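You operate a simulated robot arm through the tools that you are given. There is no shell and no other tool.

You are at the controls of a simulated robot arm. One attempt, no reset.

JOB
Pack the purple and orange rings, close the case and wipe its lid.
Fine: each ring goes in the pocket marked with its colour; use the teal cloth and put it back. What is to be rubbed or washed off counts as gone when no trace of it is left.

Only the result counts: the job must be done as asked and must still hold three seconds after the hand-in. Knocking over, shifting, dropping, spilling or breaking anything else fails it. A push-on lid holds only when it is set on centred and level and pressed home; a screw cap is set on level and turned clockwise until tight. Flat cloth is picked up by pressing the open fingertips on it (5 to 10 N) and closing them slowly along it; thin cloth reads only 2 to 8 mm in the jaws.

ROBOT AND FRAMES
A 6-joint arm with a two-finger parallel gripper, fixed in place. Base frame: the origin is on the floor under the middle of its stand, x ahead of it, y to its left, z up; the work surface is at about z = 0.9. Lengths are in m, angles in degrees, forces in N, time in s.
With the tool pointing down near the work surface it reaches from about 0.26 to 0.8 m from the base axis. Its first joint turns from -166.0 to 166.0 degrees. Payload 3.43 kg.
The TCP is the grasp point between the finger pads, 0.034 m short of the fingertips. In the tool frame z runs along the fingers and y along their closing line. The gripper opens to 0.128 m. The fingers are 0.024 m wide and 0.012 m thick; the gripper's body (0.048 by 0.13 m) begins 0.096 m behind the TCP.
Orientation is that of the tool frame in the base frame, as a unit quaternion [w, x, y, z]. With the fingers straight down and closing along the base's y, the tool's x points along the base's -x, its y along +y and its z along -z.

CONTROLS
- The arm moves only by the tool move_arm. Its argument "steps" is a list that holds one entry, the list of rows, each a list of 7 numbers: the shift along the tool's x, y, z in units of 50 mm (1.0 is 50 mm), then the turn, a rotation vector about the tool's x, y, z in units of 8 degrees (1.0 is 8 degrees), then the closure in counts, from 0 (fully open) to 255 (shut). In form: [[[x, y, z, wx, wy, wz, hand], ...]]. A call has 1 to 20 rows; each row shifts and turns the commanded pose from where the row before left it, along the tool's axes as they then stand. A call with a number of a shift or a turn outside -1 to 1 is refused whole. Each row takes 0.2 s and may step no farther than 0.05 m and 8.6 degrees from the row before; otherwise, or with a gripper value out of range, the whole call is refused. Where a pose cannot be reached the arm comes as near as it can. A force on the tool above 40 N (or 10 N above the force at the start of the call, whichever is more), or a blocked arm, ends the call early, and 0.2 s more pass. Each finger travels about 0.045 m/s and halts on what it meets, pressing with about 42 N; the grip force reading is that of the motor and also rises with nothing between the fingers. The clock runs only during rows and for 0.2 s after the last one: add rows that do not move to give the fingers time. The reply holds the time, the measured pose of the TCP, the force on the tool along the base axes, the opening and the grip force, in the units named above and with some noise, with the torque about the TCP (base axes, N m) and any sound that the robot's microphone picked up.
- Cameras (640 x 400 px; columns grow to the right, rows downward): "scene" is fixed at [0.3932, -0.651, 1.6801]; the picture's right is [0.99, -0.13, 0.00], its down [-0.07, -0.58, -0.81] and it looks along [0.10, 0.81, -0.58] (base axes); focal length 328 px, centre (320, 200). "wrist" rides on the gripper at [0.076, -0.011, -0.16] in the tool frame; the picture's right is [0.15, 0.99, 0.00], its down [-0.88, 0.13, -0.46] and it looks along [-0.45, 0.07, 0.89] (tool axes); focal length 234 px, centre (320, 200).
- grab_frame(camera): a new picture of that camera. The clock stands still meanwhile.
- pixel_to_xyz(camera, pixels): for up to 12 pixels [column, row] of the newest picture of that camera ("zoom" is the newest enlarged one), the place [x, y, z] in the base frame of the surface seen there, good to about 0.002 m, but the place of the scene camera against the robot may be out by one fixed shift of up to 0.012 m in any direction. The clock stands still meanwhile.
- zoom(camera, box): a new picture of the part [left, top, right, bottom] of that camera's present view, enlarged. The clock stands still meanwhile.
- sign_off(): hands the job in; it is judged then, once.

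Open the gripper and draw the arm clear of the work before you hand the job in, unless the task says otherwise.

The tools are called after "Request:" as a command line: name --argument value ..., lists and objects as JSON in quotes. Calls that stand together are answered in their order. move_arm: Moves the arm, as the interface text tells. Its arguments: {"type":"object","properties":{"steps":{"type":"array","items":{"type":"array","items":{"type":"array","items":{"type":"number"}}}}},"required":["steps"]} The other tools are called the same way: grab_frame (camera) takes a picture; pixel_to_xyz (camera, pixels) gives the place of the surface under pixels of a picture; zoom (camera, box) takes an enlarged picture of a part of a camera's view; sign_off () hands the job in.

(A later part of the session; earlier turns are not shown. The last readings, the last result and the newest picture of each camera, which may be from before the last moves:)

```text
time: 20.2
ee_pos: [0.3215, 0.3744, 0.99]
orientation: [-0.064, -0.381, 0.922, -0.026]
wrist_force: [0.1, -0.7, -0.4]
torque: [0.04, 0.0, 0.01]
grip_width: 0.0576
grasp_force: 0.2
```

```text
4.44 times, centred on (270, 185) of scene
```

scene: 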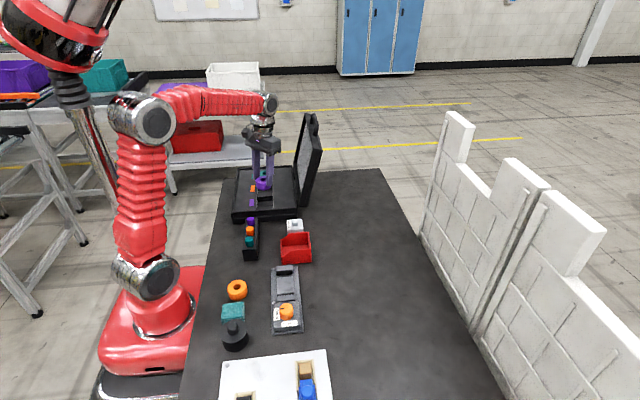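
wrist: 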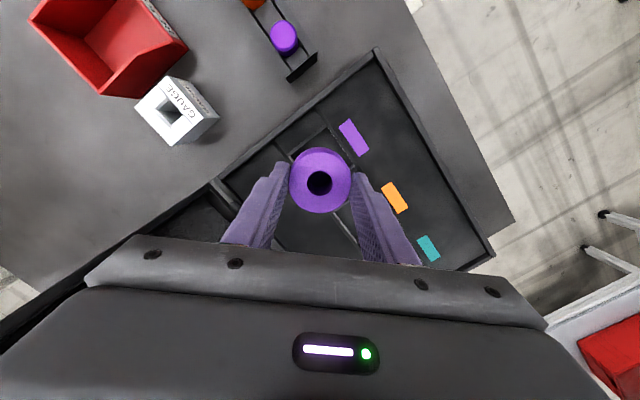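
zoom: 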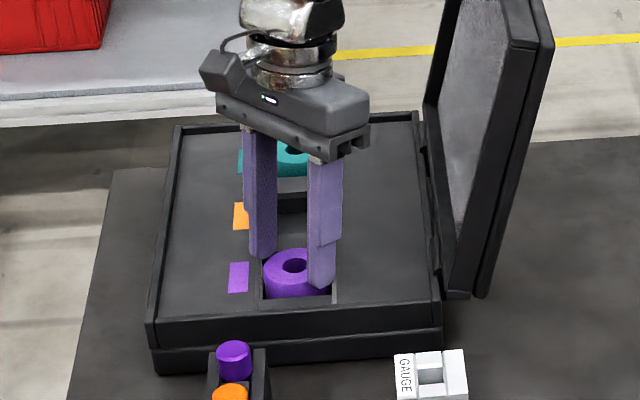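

Forces are zero and the ring stays in the pocket. I rise straight up about 80 mm and look.

Request:
move_arm --steps '[[[0.03, 0, -0.2, 0, 0, 0, 138], [0.06, 0, -0.45, 0, 0, 0, 120], [0.06, 0, -0.45, 0, 0, 0, 100], [0.07, 0, -0.5, 0, 0, 0, 100], [0, 0, 0, 0, 0, 0, 100]]]'

Request:
grab_frame --camera "wrist"

Request:
zoom --camera "scene" --box '[210, 140, 330, 230]'

Request:
pixel_to_xyz --camera "wrist" --pixels '[[320, 152], [320, 120], [375, 48]]'

```text
time: 21.4
ee_pos: [0.3233, 0.3739, 1.0722]
orientation: [-0.065, -0.381, 0.922, -0.027]
wrist_force: [-0.6, -0.3, -0.3]
torque: [-0.03, 0.01, 0.01]
grip_width: 0.0775
grasp_force: 0.0
```

```text
taken
```

wrist: 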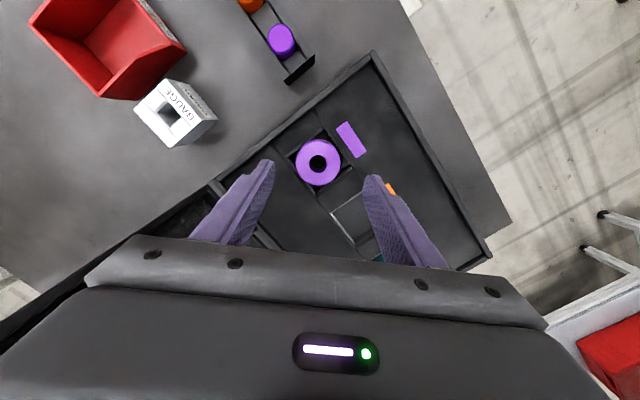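

```text
4.44 times, centred on (270, 185) of scene
```

zoom: 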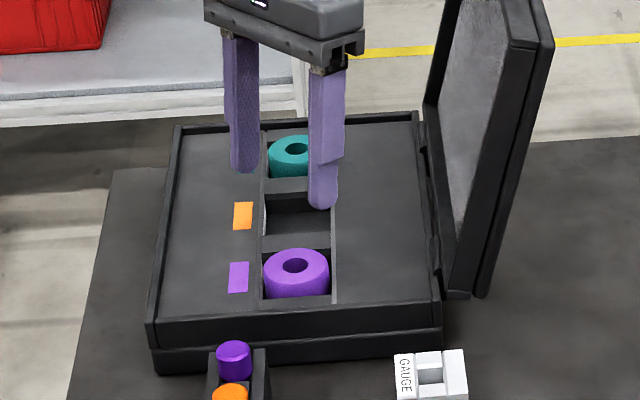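

```text
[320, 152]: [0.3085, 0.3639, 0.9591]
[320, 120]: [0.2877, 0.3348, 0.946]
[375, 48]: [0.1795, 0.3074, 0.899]
```

The purple ring sits in its pocket and the case has not moved. I check its top height for level seating.

Request:
zoom --camera "wrist" --box '[270, 110, 370, 210]'

Request:
pixel_to_xyz --camera "wrist" --pixels '[[302, 162], [334, 162], [318, 145], [318, 180], [308, 150], [330, 174], [308, 174], [330, 150]]'

```text
4.00 times, centred on (320, 160) of wrist
```

zoom: 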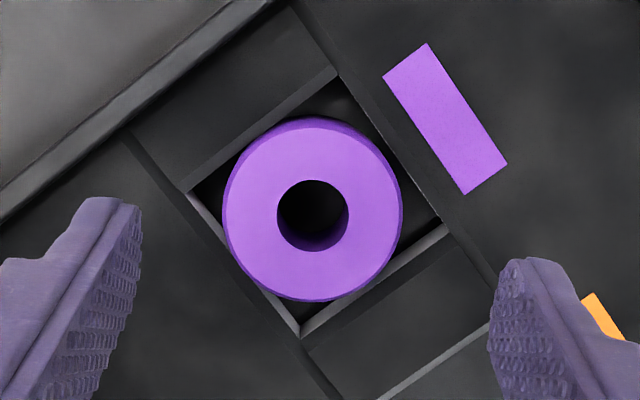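

```text
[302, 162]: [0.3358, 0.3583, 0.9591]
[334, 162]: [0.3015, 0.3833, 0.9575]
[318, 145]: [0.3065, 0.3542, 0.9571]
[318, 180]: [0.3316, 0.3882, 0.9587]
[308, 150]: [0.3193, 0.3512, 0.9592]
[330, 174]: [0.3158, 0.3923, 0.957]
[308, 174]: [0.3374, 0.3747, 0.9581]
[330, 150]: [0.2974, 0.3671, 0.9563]
```

The ring top is level at z ≈ 0.958 — seated. Now I travel back at the same height to above the orange ring at (0.2427, -0.0055).

Request:
move_arm --steps '[[[0.707, -0.47, 0.1, 0, 0, 0, 100], [0.707, -0.47, 0.1, 0, 0, 0, 100], [0.707, -0.47, 0.1, 0, 0, 0, 100], [0.707, -0.47, 0.1, 0, 0, 0, 100], [0.707, -0.47, 0.1, 0, 0, 0, 100], [0.707, -0.47, 0.1, 0, 0, 0, 100], [0.707, -0.47, 0.1, 0, 0, 0, 100], [0.707, -0.47, 0.1, 0, 0, 0, 100], [0.707, -0.47, 0.1, 0, 0, 0, 100], [0, 0, 0, 0, 0, 0, 100]]]'

Request:
grab_frame --camera "wrist"

```text
time: 23.6
ee_pos: [0.2426, -0.0003, 1.0716]
orientation: [-0.065, -0.381, 0.922, -0.027]
wrist_force: [0.7, 0.0, 0.0]
torque: [-0.01, 0.02, -0.02]
grip_width: 0.078
grasp_force: 0.1
```

```text
taken
```

wrist: 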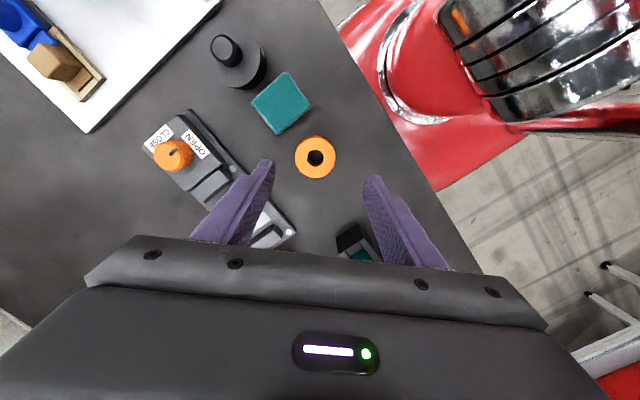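

The orange ring shows at (315,157). I measure its top edge in this view.

Request:
zoom --camera "wrist" --box '[240, 60, 400, 200]'

Request:
pixel_to_xyz --camera "wrist" --pixels '[[299, 157], [331, 157], [316, 139], [316, 174], [304, 145], [328, 169], [304, 169], [328, 145], [282, 104], [255, 103], [288, 76], [310, 103]]'

```text
2.86 times, centred on (320, 130) of wrist
```

zoom: 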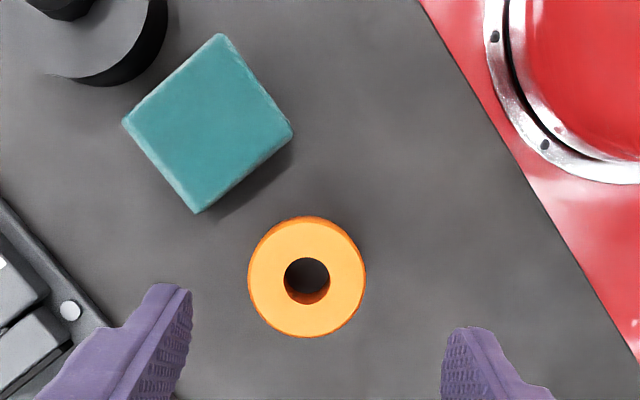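

```text
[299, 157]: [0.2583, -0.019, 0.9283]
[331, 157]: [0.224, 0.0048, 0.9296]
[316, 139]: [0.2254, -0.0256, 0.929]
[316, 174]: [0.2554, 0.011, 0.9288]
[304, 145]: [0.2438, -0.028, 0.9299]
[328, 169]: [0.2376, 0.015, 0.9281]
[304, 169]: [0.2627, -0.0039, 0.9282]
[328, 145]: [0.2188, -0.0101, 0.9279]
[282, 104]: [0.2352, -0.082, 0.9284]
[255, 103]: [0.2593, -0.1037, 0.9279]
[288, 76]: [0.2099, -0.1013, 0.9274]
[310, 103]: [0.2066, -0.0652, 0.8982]
```

Orange ring centre ≈ (0.2413, -0.0065). I descend over it, gripping only the top 7 mm this time so the tips stay above the pocket edge.

Request:
move_arm --steps '[[[-0.08, -0.06, 0.6, 0, 0, 0, 100], [-0.08, 0, 0.6, 0, 0, 0, 100], [-0.08, 0, 0.6, 0, 0, 0, 100], [-0.06, 0, 0.508, 0, 0, 0, 100], [0, 0, 0, 0, 0, 0, 100], [0, 0, 0, 0, 0, 0, 100]]]'

Request:
grab_frame --camera "wrist"

Request:
zoom --camera "scene" --box '[180, 230, 340, 330]'

```text
time: 25.0
ee_pos: [0.244, -0.0061, 0.9545]
orientation: [-0.065, -0.381, 0.922, -0.026]
wrist_force: [0.1, 0.3, -0.3]
torque: [0.0, -0.02, 0.02]
grip_width: 0.0778
grasp_force: 0.1
```

```text
taken
```

wrist: 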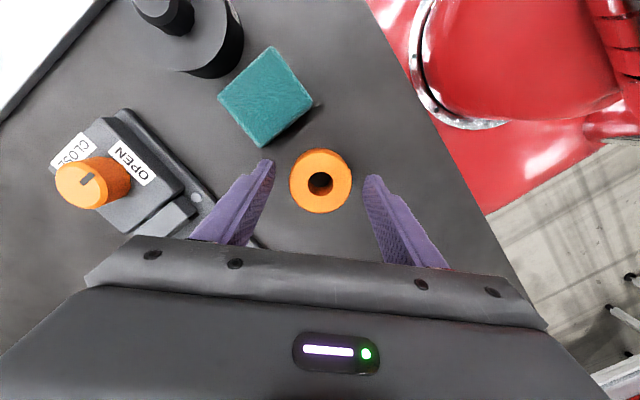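

```text
4.00 times, centred on (260, 280) of scene
```

zoom: 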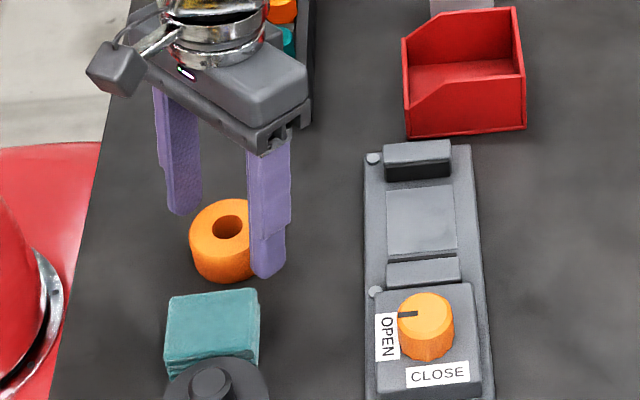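

The orange ring is centred at (321,181) between the tips. I close slowly and hold.

Request:
move_arm --steps '[[[0, 0, 0, 0, 0, 0, 130], [0, 0, 0, 0, 0, 0, 150], [0, 0, 0, 0, 0, 0, 170], [0, 0, 0, 0, 0, 0, 200], [0, 0, 0, 0, 0, 0, 220], [0, 0, 0, 0, 0, 0, 220], [0.05, 0, -0.35, 0, 0, 0, 220], [0, 0, 0, 0, 0, 0, 220]]]'

Request:
zoom --camera "scene" --box '[180, 230, 340, 330]'

```text
time: 26.8
ee_pos: [0.2434, -0.0052, 0.9731]
orientation: [-0.064, -0.383, 0.921, -0.027]
wrist_force: [-0.5, 0.4, -1.5]
torque: [0.0, -0.01, 0.01]
grip_width: 0.0525
grasp_force: 41.6
```

```text
4.00 times, centred on (260, 280) of scene
```

zoom: 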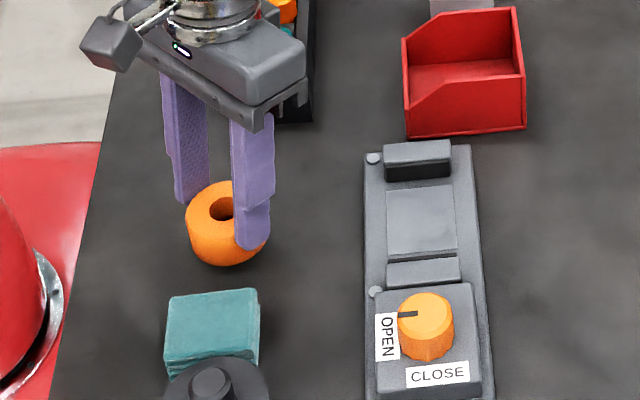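

The orange ring is lifted. I raise further and carry it over to the orange pocket.

Request:
move_arm --steps '[[[0.09, 0, -0.64, 0, 0, 0, 220], [0.09, 0, -0.64, 0, 0, 0, 220], [0.09, 0, -0.64, 0, 0, 0, 220], [-0.707, 0.512, -0.1, 0, 0, 0, 220], [-0.707, 0.512, -0.1, 0, 0, 0, 220], [-0.707, 0.512, -0.1, 0, 0, 0, 220], [-0.707, 0.512, -0.1, 0, 0, 0, 220], [-0.707, 0.512, -0.1, 0, 0, 0, 220], [-0.707, 0.512, -0.1, 0, 0, 0, 220], [-0.707, 0.512, -0.1, 0, 0, 0, 220], [-0.707, 0.512, -0.1, 0, 0, 0, 220], [-0.707, 0.512, -0.1, 0, 0, 0, 220], [-0.707, 0.512, -0.1, 0, 0, 0, 220], [-0.707, 0.512, -0.1, 0, 0, 0, 220], [0, 0, 0, 0, 0, 0, 220]]]'

Request:
grab_frame --camera "wrist"

Request:
grab_frame --camera "scene"

```text
time: 30.0
ee_pos: [0.3235, 0.471, 1.0714]
orientation: [-0.064, -0.382, 0.922, -0.026]
wrist_force: [0.7, 0.0, -1.8]
torque: [-0.04, 0.01, -0.02]
grip_width: 0.0524
grasp_force: 41.8
```

```text
taken
```

wrist: 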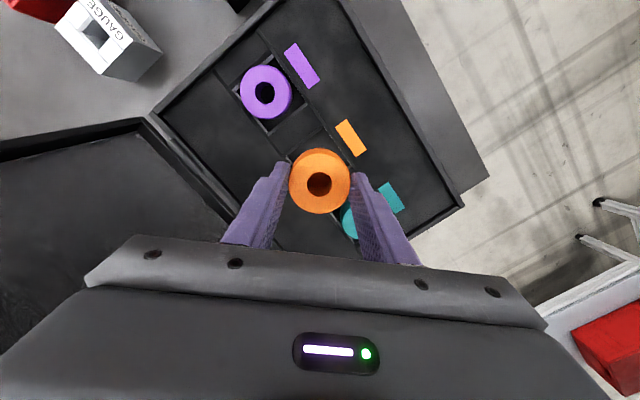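

```text
taken
```

scene: 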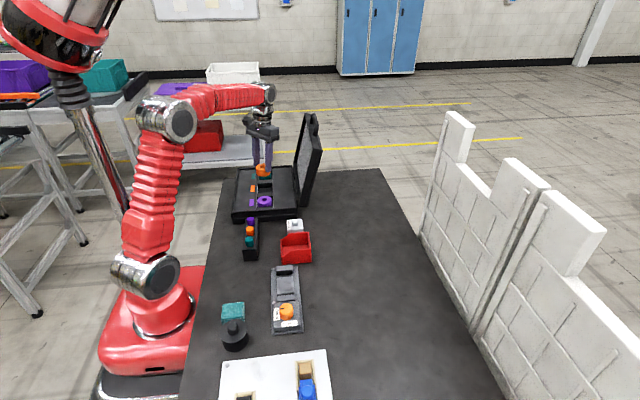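

Now I zoom on the orange ring over its pocket to align it.

Request:
zoom --camera "wrist" --box '[250, 100, 410, 220]'

Request:
pixel_to_xyz --camera "zoom" --pixels '[[200, 230], [378, 250], [287, 182], [287, 368], [215, 340], [360, 340], [225, 200], [350, 205], [310, 85], [250, 125], [340, 140], [400, 222]]'

```text
3.33 times, centred on (330, 160) of wrist
```

zoom: 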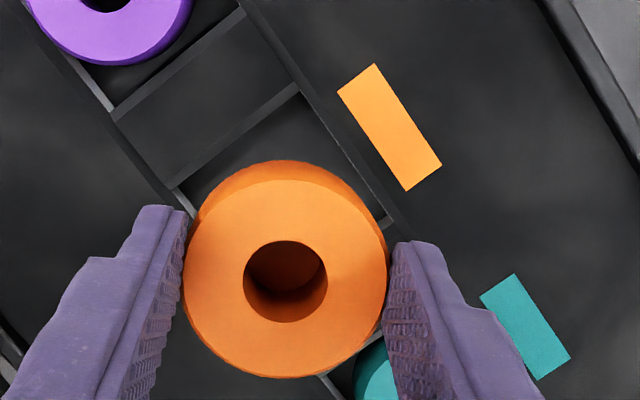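

```text
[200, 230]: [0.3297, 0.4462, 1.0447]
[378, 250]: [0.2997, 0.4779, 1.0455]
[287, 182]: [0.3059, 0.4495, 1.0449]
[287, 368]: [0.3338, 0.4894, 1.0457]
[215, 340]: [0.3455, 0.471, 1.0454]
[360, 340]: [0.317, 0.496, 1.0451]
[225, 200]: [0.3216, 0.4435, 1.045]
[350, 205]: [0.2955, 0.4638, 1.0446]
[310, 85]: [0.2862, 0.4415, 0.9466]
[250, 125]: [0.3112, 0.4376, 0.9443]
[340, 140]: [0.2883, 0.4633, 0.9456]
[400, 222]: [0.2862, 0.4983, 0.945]
```

Ring centre ≈ (0.3205, 0.4697), pocket centre ≈ (0.320, 0.469): aligned. I lower to just above the pocket and check again.

Request:
move_arm --steps '[[[-0.072, -0.01, 0.51, 0, 0, 0, 220], [-0.072, 0, 0.51, 0, 0, 0, 220], [0, 0, 0, 0, 0, 0, 220]]]'

Request:
zoom --camera "wrist" --box '[250, 100, 410, 220]'

Request:
pixel_to_xyz --camera "zoom" --pixels '[[200, 230], [378, 250], [287, 182], [287, 368], [215, 340], [360, 340], [225, 200], [350, 205], [305, 105], [245, 145], [340, 160], [375, 215]]'

```text
time: 30.8
ee_pos: [0.3246, 0.4707, 1.0194]
orientation: [-0.064, -0.381, 0.922, -0.027]
wrist_force: [0.2, -0.3, -1.3]
torque: [-0.01, 0.02, 0.02]
grip_width: 0.0524
grasp_force: 42.1
```

```text
3.33 times, centred on (330, 160) of wrist
```

zoom: 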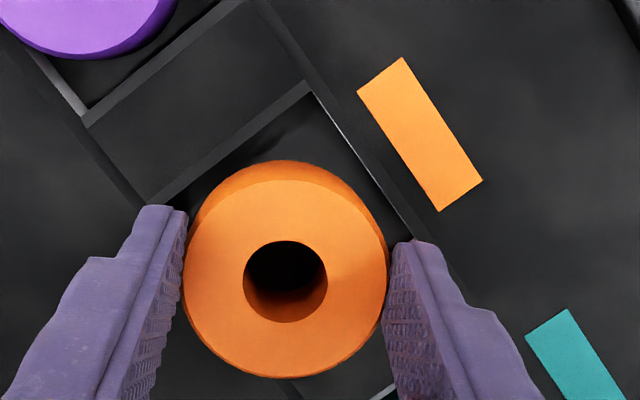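

```text
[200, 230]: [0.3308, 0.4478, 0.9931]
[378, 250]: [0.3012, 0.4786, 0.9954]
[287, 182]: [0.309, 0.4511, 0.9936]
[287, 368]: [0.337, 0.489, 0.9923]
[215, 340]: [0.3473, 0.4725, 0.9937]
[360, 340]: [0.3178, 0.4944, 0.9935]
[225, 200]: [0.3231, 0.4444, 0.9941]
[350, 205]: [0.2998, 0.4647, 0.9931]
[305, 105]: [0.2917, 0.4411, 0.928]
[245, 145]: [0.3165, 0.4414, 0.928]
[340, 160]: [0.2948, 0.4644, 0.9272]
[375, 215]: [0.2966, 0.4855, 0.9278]
```

The ring is about 3 mm too far in +x at this height, so I correct that and lower it to TCP z ≈ 0.986.

Request:
move_arm --steps '[[[0.056, 0.028, 0, 0, 0, 0, 220], [-0.03, 0, 0.22, 0, 0, 0, 220], [-0.03, 0, 0.22, 0, 0, 0, 220], [-0.03, 0, 0.22, 0, 0, 0, 220], [0, 0, 0, 0, 0, 0, 220]]]'

Request:
zoom --camera "wrist" --box '[250, 100, 410, 220]'

Request:
zoom --camera "scene" --box '[210, 140, 330, 230]'

```text
time: 32.0
ee_pos: [0.3216, 0.4704, 0.985]
orientation: [-0.065, -0.381, 0.922, -0.027]
wrist_force: [-0.3, -0.8, -2.2]
torque: [0.0, 0.04, 0.01]
grip_width: 0.0524
grasp_force: 42.3
```

```text
3.33 times, centred on (330, 160) of wrist
```

zoom: 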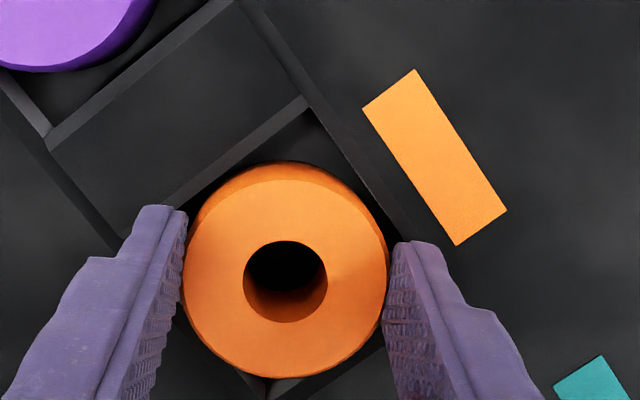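

```text
4.44 times, centred on (270, 185) of scene
```

zoom: 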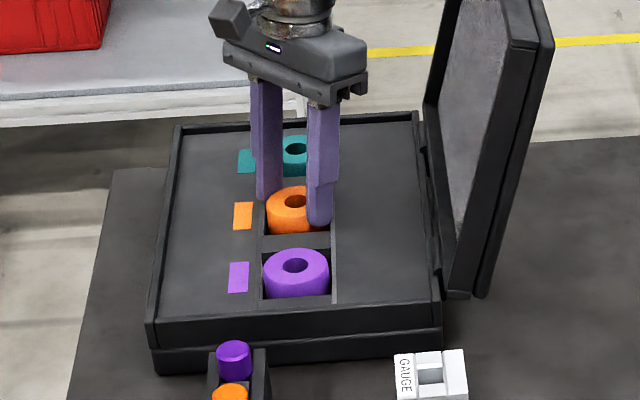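

The ring is inside the pocket, not yet touching the floor. I open in small stages and watch the side force.

Request:
move_arm --steps '[[[0, 0, 0, 0, 0, 0, 180], [0, 0, 0, 0, 0, 0, 150], [0, 0, 0, 0, 0, 0, 140], [0, 0, 0, 0, 0, 0, 140]]]'

Request:
zoom --camera "wrist" --box '[250, 100, 410, 220]'

```text
time: 33.0
ee_pos: [0.3219, 0.4702, 0.9858]
orientation: [-0.064, -0.381, 0.922, -0.026]
wrist_force: [0.4, 0.7, -0.5]
torque: [0.01, -0.02, -0.01]
grip_width: 0.0579
grasp_force: 0.2
```

```text
3.33 times, centred on (330, 160) of wrist
```

zoom: 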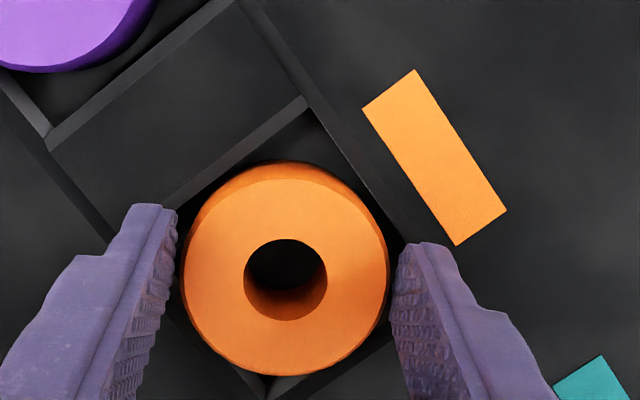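

Released with no side force; I rise straight up and check the seating.

Request:
move_arm --steps '[[[0.02, 0, -0.15, 0, 0, 0, 140], [0.05, 0, -0.35, 0, 0, 0, 130], [0.06, 0, -0.45, 0, 0, 0, 110], [0.1, 0, -0.7, 0, 0, 0, 100], [0, 0, 0, 0, 0, 0, 100]]]'

Request:
grab_frame --camera "wrist"

Request:
zoom --camera "scene" --box '[210, 140, 330, 230]'

Request:
pixel_to_xyz --camera "wrist" --pixels '[[302, 162], [334, 162], [318, 145], [318, 180], [308, 150], [330, 174], [308, 174], [330, 150]]'

```text
time: 34.2
ee_pos: [0.3215, 0.47, 1.0686]
orientation: [-0.064, -0.381, 0.922, -0.027]
wrist_force: [0.0, -0.3, -0.3]
torque: [0.02, 0.0, 0.01]
grip_width: 0.078
grasp_force: 0.0
```

```text
taken
```

wrist: 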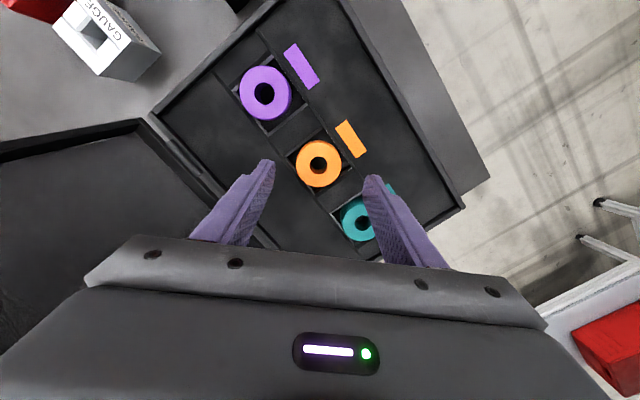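

```text
4.44 times, centred on (270, 185) of scene
```

zoom: 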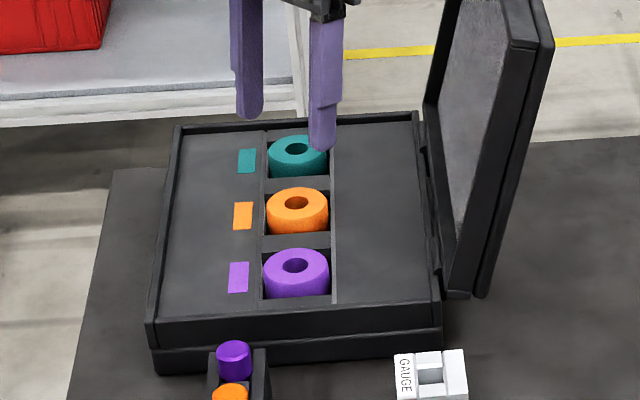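

```text
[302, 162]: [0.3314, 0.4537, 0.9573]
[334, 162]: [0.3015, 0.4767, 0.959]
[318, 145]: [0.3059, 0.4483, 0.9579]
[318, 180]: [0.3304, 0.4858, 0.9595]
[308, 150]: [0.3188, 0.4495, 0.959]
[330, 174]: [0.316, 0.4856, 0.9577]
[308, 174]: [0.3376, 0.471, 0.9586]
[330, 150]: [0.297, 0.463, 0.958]
```

Both rings are level at z ≈ 0.958. Next is the lid: I rise for a clear view and measure the open lid's geometry from the scene camera.

Request:
move_arm --steps '[[[0.13, 0, -0.9, 0, 0, 0, 100], [0.13, 0, -0.9, 0, 0, 0, 100], [0.13, 0, -0.9, 0, 0, 0, 100], [0.13, 0, -0.9, 0, 0, 0, 100]]]'

Request:
grab_frame --camera "wrist"

Request:
zoom --camera "scene" --box '[230, 100, 350, 220]'

Request:
pixel_to_xyz --camera "zoom" --pixels '[[375, 70], [445, 200], [420, 120], [345, 250], [400, 345], [430, 365], [355, 60], [380, 50], [400, 80], [390, 60], [470, 180], [350, 200]]'

```text
time: 35.2
ee_pos: [0.319, 0.4708, 1.2506]
orientation: [-0.065, -0.381, 0.922, -0.027]
wrist_force: [-0.4, 0.2, 0.7]
torque: [0.01, -0.02, 0.02]
grip_width: 0.0778
grasp_force: 0.2
```

```text
taken
```

wrist: 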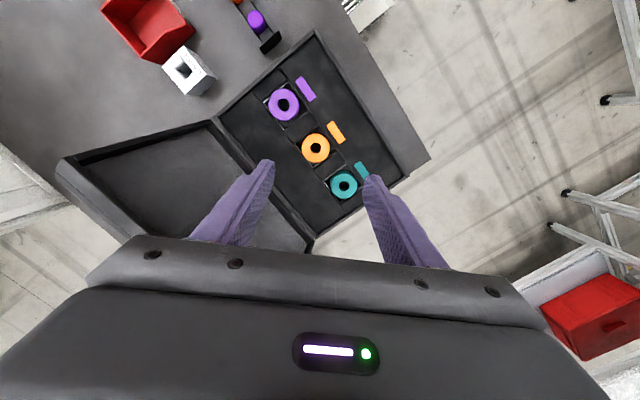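

```text
3.33 times, centred on (290, 160) of scene
```

zoom: 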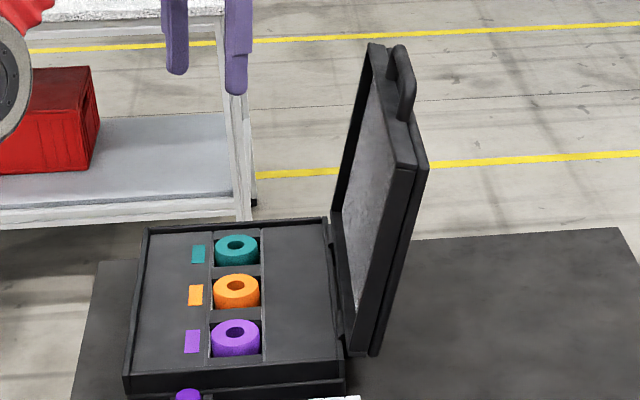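

```text
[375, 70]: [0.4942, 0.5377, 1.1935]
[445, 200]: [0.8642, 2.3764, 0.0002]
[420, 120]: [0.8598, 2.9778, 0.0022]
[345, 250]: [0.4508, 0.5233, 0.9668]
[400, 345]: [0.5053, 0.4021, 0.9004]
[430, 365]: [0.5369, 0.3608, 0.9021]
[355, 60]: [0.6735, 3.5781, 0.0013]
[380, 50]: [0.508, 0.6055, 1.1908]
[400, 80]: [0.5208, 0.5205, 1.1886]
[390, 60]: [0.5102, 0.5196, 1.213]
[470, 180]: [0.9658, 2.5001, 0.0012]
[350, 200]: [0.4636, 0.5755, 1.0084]
```

I sample points on the lid's near-end face and its handle more carefully.

Request:
zoom --camera "scene" --box '[270, 105, 350, 225]'

Request:
pixel_to_xyz --camera "scene" --pixels '[[312, 150], [318, 151], [321, 150], [305, 175], [313, 180], [300, 203], [305, 204], [299, 195], [312, 118], [314, 130], [313, 124], [308, 114]]'

Request:
pixel_to_xyz --camera "wrist" --pixels '[[60, 165], [205, 127], [150, 160], [200, 180], [90, 190], [115, 220], [220, 125], [100, 175], [75, 185], [130, 205], [170, 230], [250, 230]]'

```text
3.33 times, centred on (310, 165) of scene
```

zoom: 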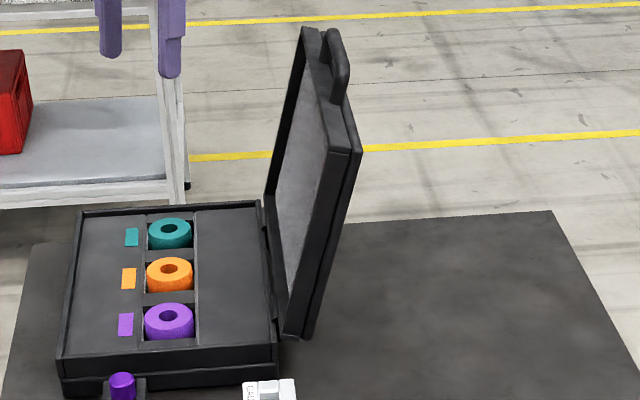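

```text
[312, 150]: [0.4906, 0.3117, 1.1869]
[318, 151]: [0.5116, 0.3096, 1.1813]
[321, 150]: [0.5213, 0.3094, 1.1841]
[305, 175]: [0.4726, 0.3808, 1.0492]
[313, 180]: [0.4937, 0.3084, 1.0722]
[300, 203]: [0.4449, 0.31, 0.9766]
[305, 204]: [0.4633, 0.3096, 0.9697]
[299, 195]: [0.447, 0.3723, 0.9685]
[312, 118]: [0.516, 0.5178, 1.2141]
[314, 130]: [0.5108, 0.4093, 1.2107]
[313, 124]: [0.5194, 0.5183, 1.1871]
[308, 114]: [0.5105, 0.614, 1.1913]
```

```text
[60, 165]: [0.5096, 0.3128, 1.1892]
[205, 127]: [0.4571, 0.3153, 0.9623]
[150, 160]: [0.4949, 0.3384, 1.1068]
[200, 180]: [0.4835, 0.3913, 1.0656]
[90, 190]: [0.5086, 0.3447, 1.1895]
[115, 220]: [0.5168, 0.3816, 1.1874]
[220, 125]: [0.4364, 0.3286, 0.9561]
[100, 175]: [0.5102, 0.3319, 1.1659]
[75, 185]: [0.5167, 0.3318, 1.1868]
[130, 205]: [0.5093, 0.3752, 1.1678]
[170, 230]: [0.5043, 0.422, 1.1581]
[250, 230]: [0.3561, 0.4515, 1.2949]
```

The lid leans back about 13° (inner edge top at (0.51, 0.313, 1.189), ~31 mm thick), hinge near (0.45, 0.952). I'll straddle its top edge with open fingers, so one finger pushes and the other catches. First I go up, undo the tilt, and turn the closing line along x.

Request:
move_arm --steps '[[[0.09, 0, -0.65, 0, 0, 0, 96], [0.09, 0, -0.65, 0, 0, 0, 96], [0, 0, 0, 0, -1.0, 0, 96], [0, 0, 0, 0, 0, -0.9375, 96], [0, 0, 0, 0, 0, -0.9375, 96], [0, 0, 0, 0, 0, -0.9375, 96], [0, 0, 0, 0, 0, -0.9375, 96], [0, 0, 0, 0, 0, -0.9375, 96], [0, 0, 0, 0, 0, -0.9375, 96], [0, 0, 0, 0, 0, 0, 96]]]'

Request:
grab_frame --camera "wrist"

Request:
grab_frame --camera "scene"

```text
time: 37.4
ee_pos: [0.309, 0.4518, 1.2771]
orientation: [0.0, 0.707, -0.707, 0.0]
wrist_force: [0.3, -0.5, 0.4]
torque: [0.04, 0.01, 0.01]
grip_width: 0.0797
grasp_force: 0.1
out of reach, approached as far as the arm can: row 1, 2
```

```text
taken
```

wrist: 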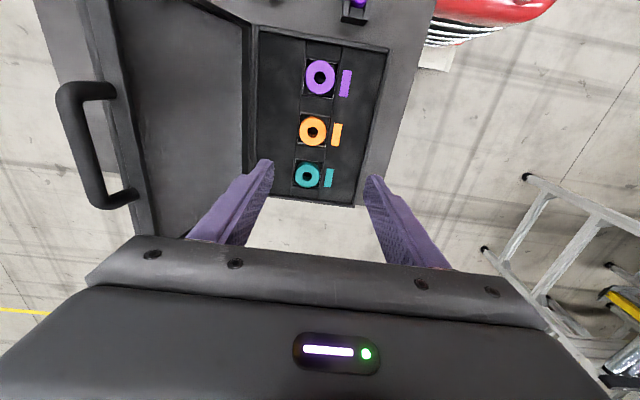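

```text
taken
```

scene: 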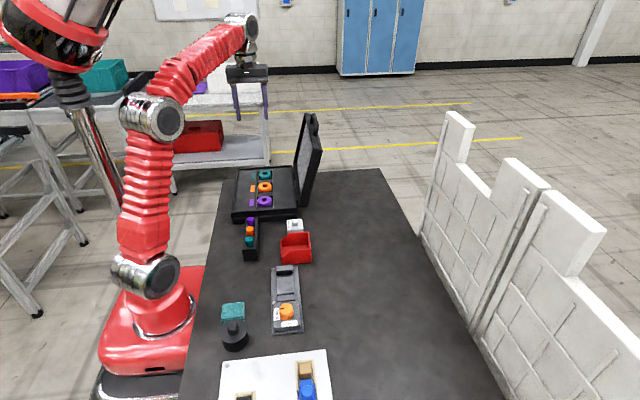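

At this height the arm is near its outer limit, so I'll come at the lid from its near end instead of over the top. First I move back along -y, then out along +x to in front of the lid's near end at z ≈ 1.17.

Request:
move_arm --steps '[[[0.927, 0, 0, 0, 0, 0, 96], [0.927, 0, 0, 0, 0, 0, 96], [0.927, 0, 0, 0, 0, 0, 96], [0.927, 0, 0, 0, 0, 0, 96], [0.927, 0, 0, 0, 0, 0, 96], [0, -0.71, 0.357, 0, 0, 0, 96], [0, -0.71, 0.357, 0, 0, 0, 96], [0, -0.71, 0.357, 0, 0, 0, 96], [0, -0.71, 0.357, 0, 0, 0, 96], [0, -0.71, 0.357, 0, 0, 0, 96], [0, -0.71, 0.357, 0, 0, 0, 96], [0, 0, 0, 0, 0, 0, 96]]]'

Request:
grab_frame --camera "wrist"

Request:
grab_frame --camera "scene"

```text
time: 40.0
ee_pos: [0.5244, 0.2199, 1.1695]
orientation: [0.0, -0.706, 0.708, 0.001]
wrist_force: [0.6, -0.2, 0.6]
torque: [-0.01, 0.02, 0.0]
grip_width: 0.0799
grasp_force: 0.1
```

```text
taken
```

wrist: 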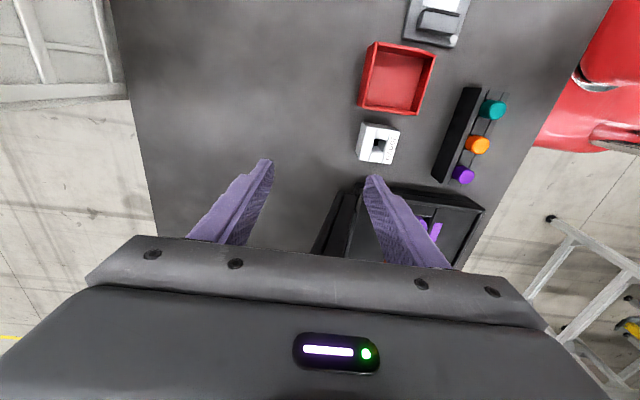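

```text
taken
```

scene: 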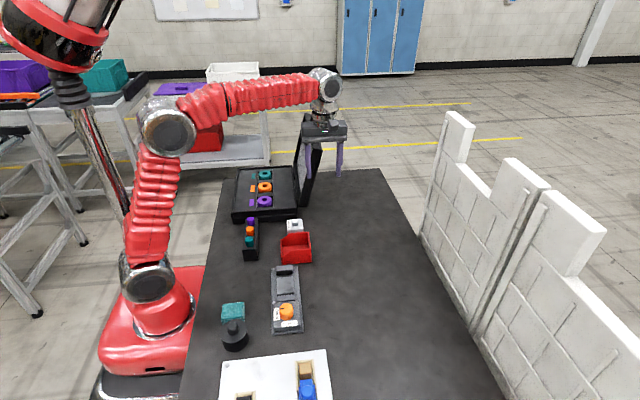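

I zoom on the scene to check that the lid's edge lies between the two fingers before sliding along +y.

Request:
zoom --camera "scene" --box '[270, 90, 390, 220]'

Request:
pixel_to_xyz --camera "zoom" --pixels '[[210, 210], [240, 240], [330, 255], [335, 270], [270, 260], [255, 180]]'

```text
3.08 times, centred on (330, 155) of scene
```

zoom: 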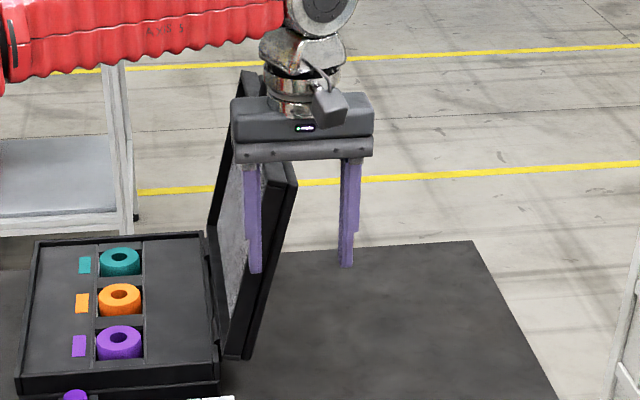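

```text
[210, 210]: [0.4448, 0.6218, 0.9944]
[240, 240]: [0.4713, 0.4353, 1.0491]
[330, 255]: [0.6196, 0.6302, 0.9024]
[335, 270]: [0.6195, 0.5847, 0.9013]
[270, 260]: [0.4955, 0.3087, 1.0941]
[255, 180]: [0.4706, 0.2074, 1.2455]
```

I calibrate the scene camera against the known finger positions and re-measure the lid's top near corner.

Request:
zoom --camera "scene" --box '[300, 120, 350, 190]'

Request:
pixel_to_xyz --camera "scene" --pixels '[[307, 155], [309, 170], [308, 165], [338, 160], [336, 168], [313, 152], [315, 151], [318, 151], [320, 150], [312, 160], [317, 160], [305, 180]]'

```text
5.71 times, centred on (325, 155) of scene
```

zoom: 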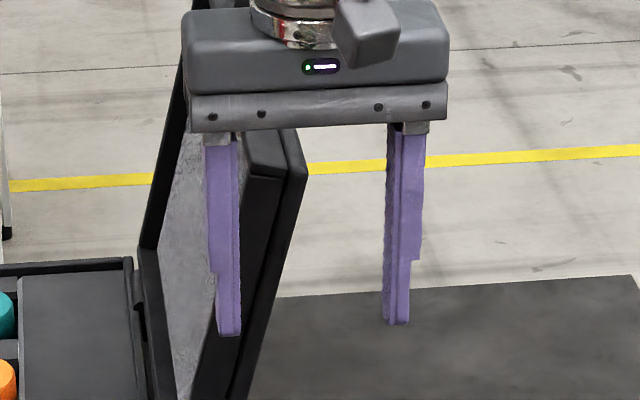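

```text
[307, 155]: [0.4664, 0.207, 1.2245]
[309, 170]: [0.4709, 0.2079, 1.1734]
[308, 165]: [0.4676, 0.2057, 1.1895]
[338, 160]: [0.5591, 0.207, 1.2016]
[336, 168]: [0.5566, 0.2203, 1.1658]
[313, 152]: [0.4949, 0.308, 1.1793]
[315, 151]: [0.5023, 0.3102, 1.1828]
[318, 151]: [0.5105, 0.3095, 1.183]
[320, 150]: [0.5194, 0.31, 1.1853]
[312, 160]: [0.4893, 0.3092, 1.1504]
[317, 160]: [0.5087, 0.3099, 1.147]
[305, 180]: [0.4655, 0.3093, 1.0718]
```

Finger calibration shows the scene camera reads x about 8 mm low, so the lid edge here spans x ≈ 0.487–0.531. I centre the fingers at x ≈ 0.510 and slide along +y to straddle the lid edge.

Request:
move_arm --steps '[[[0, 0.29, 0, 0, 0, 0, 96], [0, 0, 0, 0, 0, 0, 96], [-0.6, 0, 0, 0, 0, 0, 96], [-0.6, 0, 0, 0, 0, 0, 96], [-0.6, 0, 0, 0, 0, 0, 96], [-0.5, 0, 0, 0, 0, 0, 96], [0, 0, 0, 0, 0, 0, 96]]]'

Request:
zoom --camera "scene" --box '[270, 90, 390, 220]'

Request:
grab_frame --camera "wrist"

```text
time: 41.6
ee_pos: [0.5059, 0.3335, 1.1719]
orientation: [0.0, -0.707, 0.708, 0.0]
wrist_force: [0.1, 0.3, 0.3]
torque: [0.0, 0.03, 0.01]
grip_width: 0.0798
grasp_force: 0.0
```

```text
3.08 times, centred on (330, 155) of scene
```

zoom: 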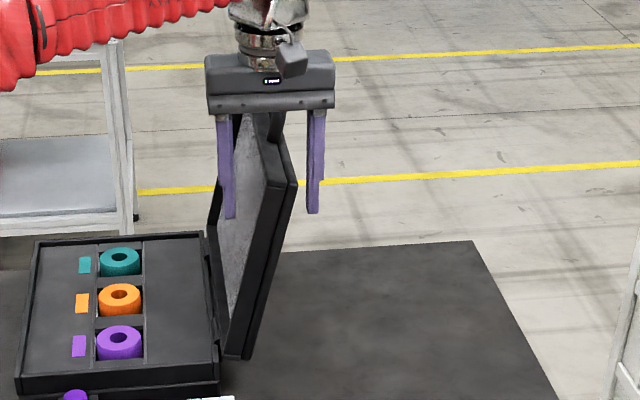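

```text
taken
```

wrist: 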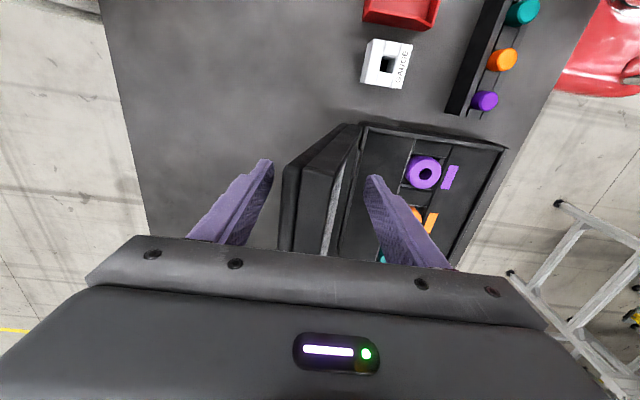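

The lid's edge is between the fingers with no contact. I move slowly along -x so the outer finger pushes the lid up toward vertical, watching the force.

Request:
move_arm --steps '[[[0, 0.2, 0, 0, 0, 0, 96], [0, 0.2, 0, 0, 0, 0, 96], [0, 0.2, 0, 0, 0, 0, 96], [0, 0.2, 0, 0, 0, 0, 96], [0, 0.2, 0, 0, 0, 0, 96], [0, 0, 0, 0, 0, 0, 96]]]'

Request:
zoom --camera "scene" --box '[250, 90, 370, 220]'

```text
time: 43.0
ee_pos: [0.4569, 0.3344, 1.1725]
orientation: [0.0, -0.706, 0.708, -0.001]
wrist_force: [0.6, 0.0, -0.8]
torque: [0.03, 0.02, -0.03]
grip_width: 0.0803
grasp_force: 1.0
```

```text
3.08 times, centred on (310, 155) of scene
```

zoom: 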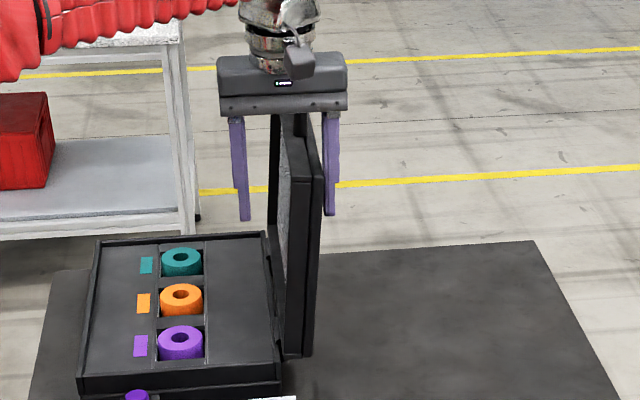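

The lid is almost vertical with under 1 N of force. I keep pushing along -x past the balance point, where the inner finger is there to catch it.

Request:
move_arm --steps '[[[0, 0.2, 0, 0, 0, 0, 96], [0, 0.2, 0, 0, 0, 0, 96], [0, 0.2, 0, 0, 0, 0, 96], [0, 0.2, 0, 0, 0, 0, 96], [0, 0, 0, 0, 0, 0, 96]]]'

Request:
zoom --camera "scene" --box '[230, 90, 350, 220]'

```text
time: 44.2
ee_pos: [0.4177, 0.3337, 1.1718]
orientation: [0.0, -0.706, 0.708, 0.0]
wrist_force: [0.6, 0.4, 0.1]
torque: [0.04, 0.0, -0.01]
grip_width: 0.08
grasp_force: 0.2
```

```text
3.08 times, centred on (290, 155) of scene
```

zoom: 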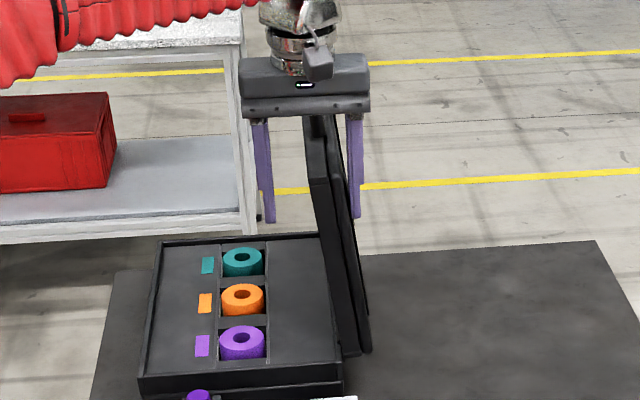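

The lid is now just past vertical and still follows the outer finger. I continue.

Request:
move_arm --steps '[[[0, 0.2, 0, 0, 0, 0, 96], [0, 0.2, 0, 0, 0, 0, 96], [0, 0.2, 0, 0, 0, 0, 96], [0, 0, 0, 0, 0, 0, 96], [0, 0, 0, 0, 0, 0, 96]]]'

Request:
zoom --camera "scene" --box '[230, 90, 350, 220]'

```text
time: 45.4
ee_pos: [0.3863, 0.3345, 1.1728]
orientation: [0.0, 0.708, -0.707, 0.0]
wrist_force: [-0.4, 0.2, 0.9]
torque: [-0.01, -0.01, -0.01]
grip_width: 0.0801
grasp_force: 0.1
```

```text
3.08 times, centred on (290, 155) of scene
```

zoom: 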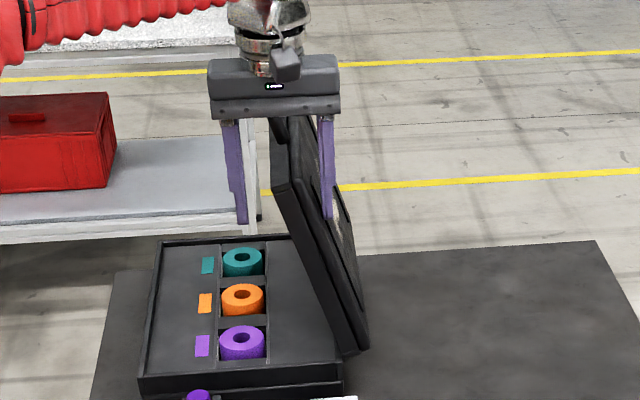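

The lid follows the finger and holds its angle by hinge friction (about 72° now); a whitish mark shows on its outer face. I continue along the arc to about 45°.

Request:
move_arm --steps '[[[0, 0.293, 0.04, 0, 0, 0, 96], [0, 0.293, 0.06, 0, 0, 0, 96], [0, 0.293, 0.08, 0, 0, 0, 96], [0, 0.293, 0.1, 0, 0, 0, 96], [0, 0.293, 0.12, 0, 0, 0, 96], [0, 0.293, 0.136, 0, 0, 0, 96], [0, 0, 0, 0, 0, 0, 96]]]'

Request:
zoom --camera "scene" --box '[220, 90, 340, 220]'

```text
time: 47.0
ee_pos: [0.2985, 0.3332, 1.1461]
orientation: [0.0, -0.706, 0.708, 0.0]
wrist_force: [-2.9, -1.3, 0.6]
torque: [-0.03, 0.06, 0.08]
grip_width: 0.0812
grasp_force: 0.9
```

```text
3.08 times, centred on (280, 155) of scene
```

zoom: 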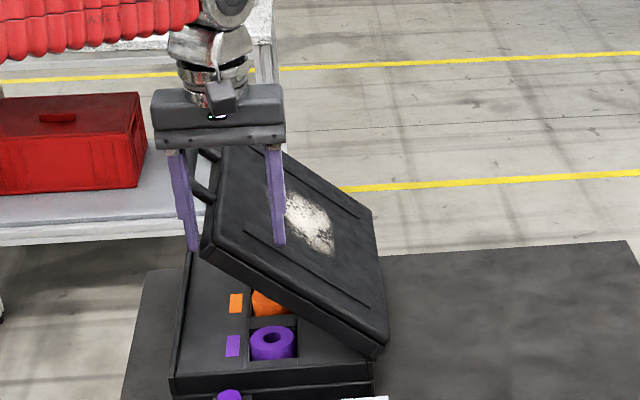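

The lid (now about 40°) rests against the inner finger, which is holding it. I tilt the tool along with it and lower it in a controlled way, keeping the inner finger under the front rim.

Request:
move_arm --steps '[[[0, 0.132, 0.146, 1, 0, 0, 96], [0, 0.149, 0.124, 1, 0, 0, 96], [0, 0, 0, 0, 0, 0, 96], [0, 0.254, 0.175, 0, 0, 0, 96], [0, 0.254, 0.175, 0, 0, 0, 96], [0, 0.254, 0.175, 1, 0, 0, 96], [0, 0, 0, 0, 0, 0, 96]]]'

Request:
zoom --camera "scene" --box '[210, 100, 330, 230]'

Request:
grab_frame --camera "wrist"

```text
time: 48.6
ee_pos: [0.2556, 0.3343, 1.096]
orientation: [0.147, -0.691, 0.692, -0.147]
wrist_force: [-5.1, 0.0, -0.4]
torque: [-0.06, 0.13, 0.04]
grip_width: 0.0823
grasp_force: 2.2
```

```text
3.08 times, centred on (270, 165) of scene
```

zoom: 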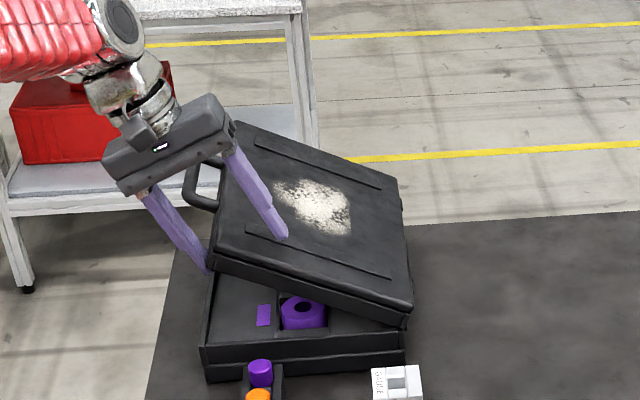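

```text
taken
```

wrist: 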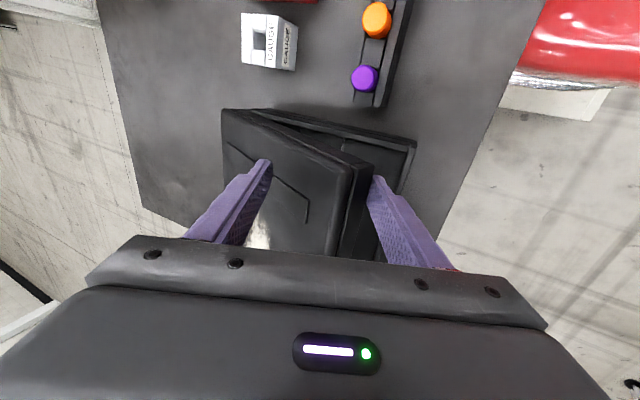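

The inner finger holds the lid at about 22° with only 5 N. I keep lowering along the arc.

Request:
move_arm --steps '[[[0, 0.209, 0.184, 0.167, 0, 0, 96], [0, 0.209, 0.184, 0.167, 0, 0, 96], [0, 0.209, 0.184, 0.167, 0, 0, 96], [0, 0, 0, 0, 0, 0, 96]]]'

Request:
zoom --camera "scene" --box '[210, 100, 330, 230]'

```text
time: 49.6
ee_pos: [0.238, 0.3339, 1.0573]
orientation: [0.171, -0.685, 0.687, -0.171]
wrist_force: [-2.6, -1.9, -1.8]
torque: [-0.03, 0.06, 0.07]
grip_width: 0.0814
grasp_force: 1.1
```

```text
3.08 times, centred on (270, 165) of scene
```

zoom: 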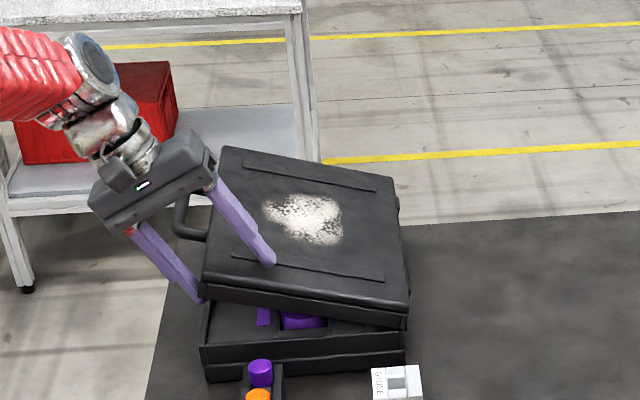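

Lid about 12° from closed. I continue down to about 6°.

Request:
move_arm --steps '[[[0, 0.158, 0.155, 0.167, 0, 0, 96], [0, 0.158, 0.155, 0.167, 0, 0, 96], [0, 0.13, 0.13, 0.167, 0, 0, 96], [0, 0, 0, 0, 0, 0, 96]]]'

Request:
zoom --camera "scene" --box '[210, 100, 330, 230]'

```text
time: 50.6
ee_pos: [0.2306, 0.3348, 1.0273]
orientation: [0.195, -0.679, 0.68, -0.196]
wrist_force: [-6.2, 1.2, -1.8]
torque: [0.04, 0.17, 0.03]
grip_width: 0.0836
grasp_force: 3.0
```

```text
3.08 times, centred on (270, 165) of scene
```

zoom: 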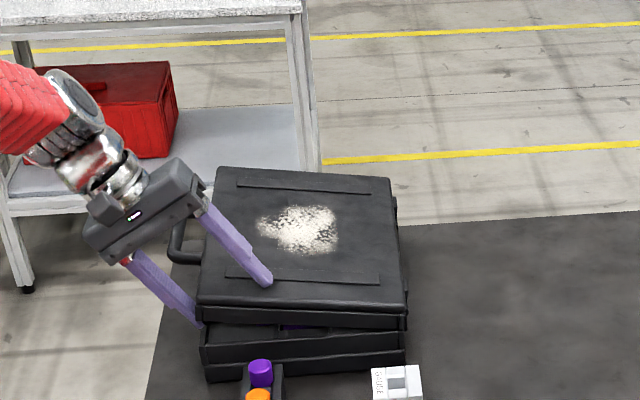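

The lid is about 5° from closed, resting on the inner finger. I draw the finger out toward -x and up so the lid settles the last 2 cm.

Request:
move_arm --steps '[[[0, 0.15, -0.12, 0, 0, 0, 96], [0, 0.15, -0.12, 0, 0, 0, 96], [0, 0.2, -0.2, 0, 0, 0, 96], [0, 0.1, -0.4, 0, 0, 0, 96], [0, 0, -0.7, 0, 0, 0, 96], [0, 0, 0, 0, 0, 0, 96]]]'

Request:
zoom --camera "scene" --box '[210, 100, 330, 230]'

```text
time: 52.0
ee_pos: [0.1668, 0.3362, 1.0747]
orientation: [0.195, -0.679, 0.68, -0.196]
wrist_force: [0.5, 0.7, 0.2]
torque: [0.02, -0.01, 0.0]
grip_width: 0.08
grasp_force: 0.1
```

```text
3.08 times, centred on (270, 165) of scene
```

zoom: 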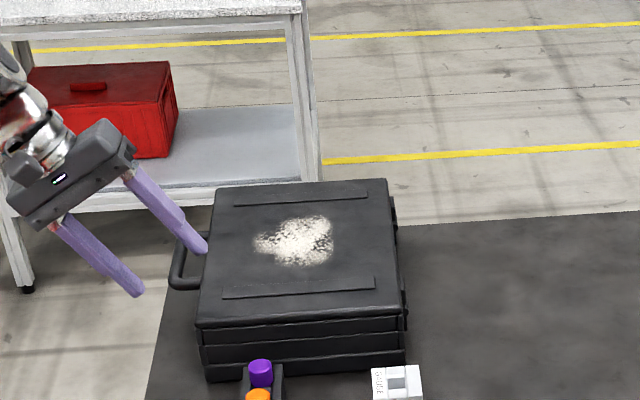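

The lid has come down closed. I rise, return the tool to vertical, and look at the lid from above.

Request:
move_arm --steps '[[[0, -0.353, -0.565, 0, 0, 0, 96], [0, -0.353, -0.565, 0, 0, 0, 96], [0, -0.353, -0.565, 0, 0, 0, 96], [0, 0, 0, -1, 0, 0, 96], [0, 0, 0, -1, 0, 0, 96], [0, 0, 0, -1, 0, 0, 96], [0, 0, 0, -1, 0, 0, 96], [0, 0, 0, 0, 0, 0, 96]]]'

Request:
grab_frame --camera "wrist"

Request:
zoom --camera "scene" --box '[210, 140, 330, 230]'

```text
time: 53.8
ee_pos: [0.1631, 0.3348, 1.176]
orientation: [0.0, -0.707, 0.707, -0.001]
wrist_force: [-0.9, 0.3, 0.5]
torque: [-0.02, 0.04, -0.01]
grip_width: 0.0796
grasp_force: 0.1
```

```text
taken
```

wrist: 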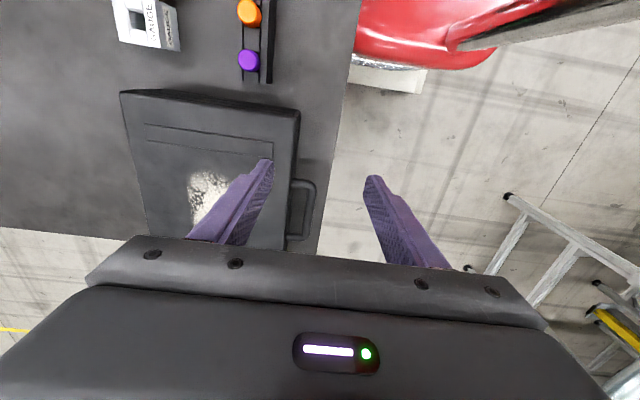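

```text
4.44 times, centred on (270, 185) of scene
```

zoom: 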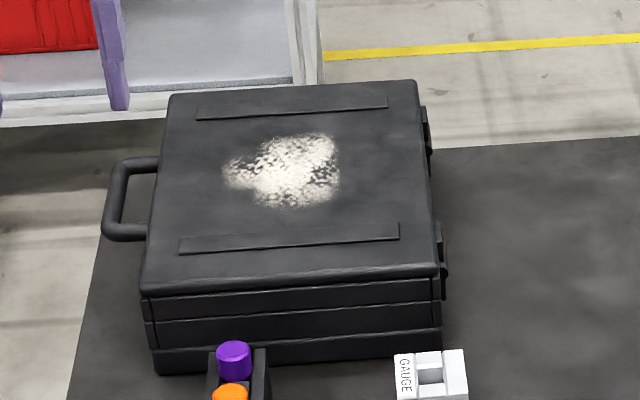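

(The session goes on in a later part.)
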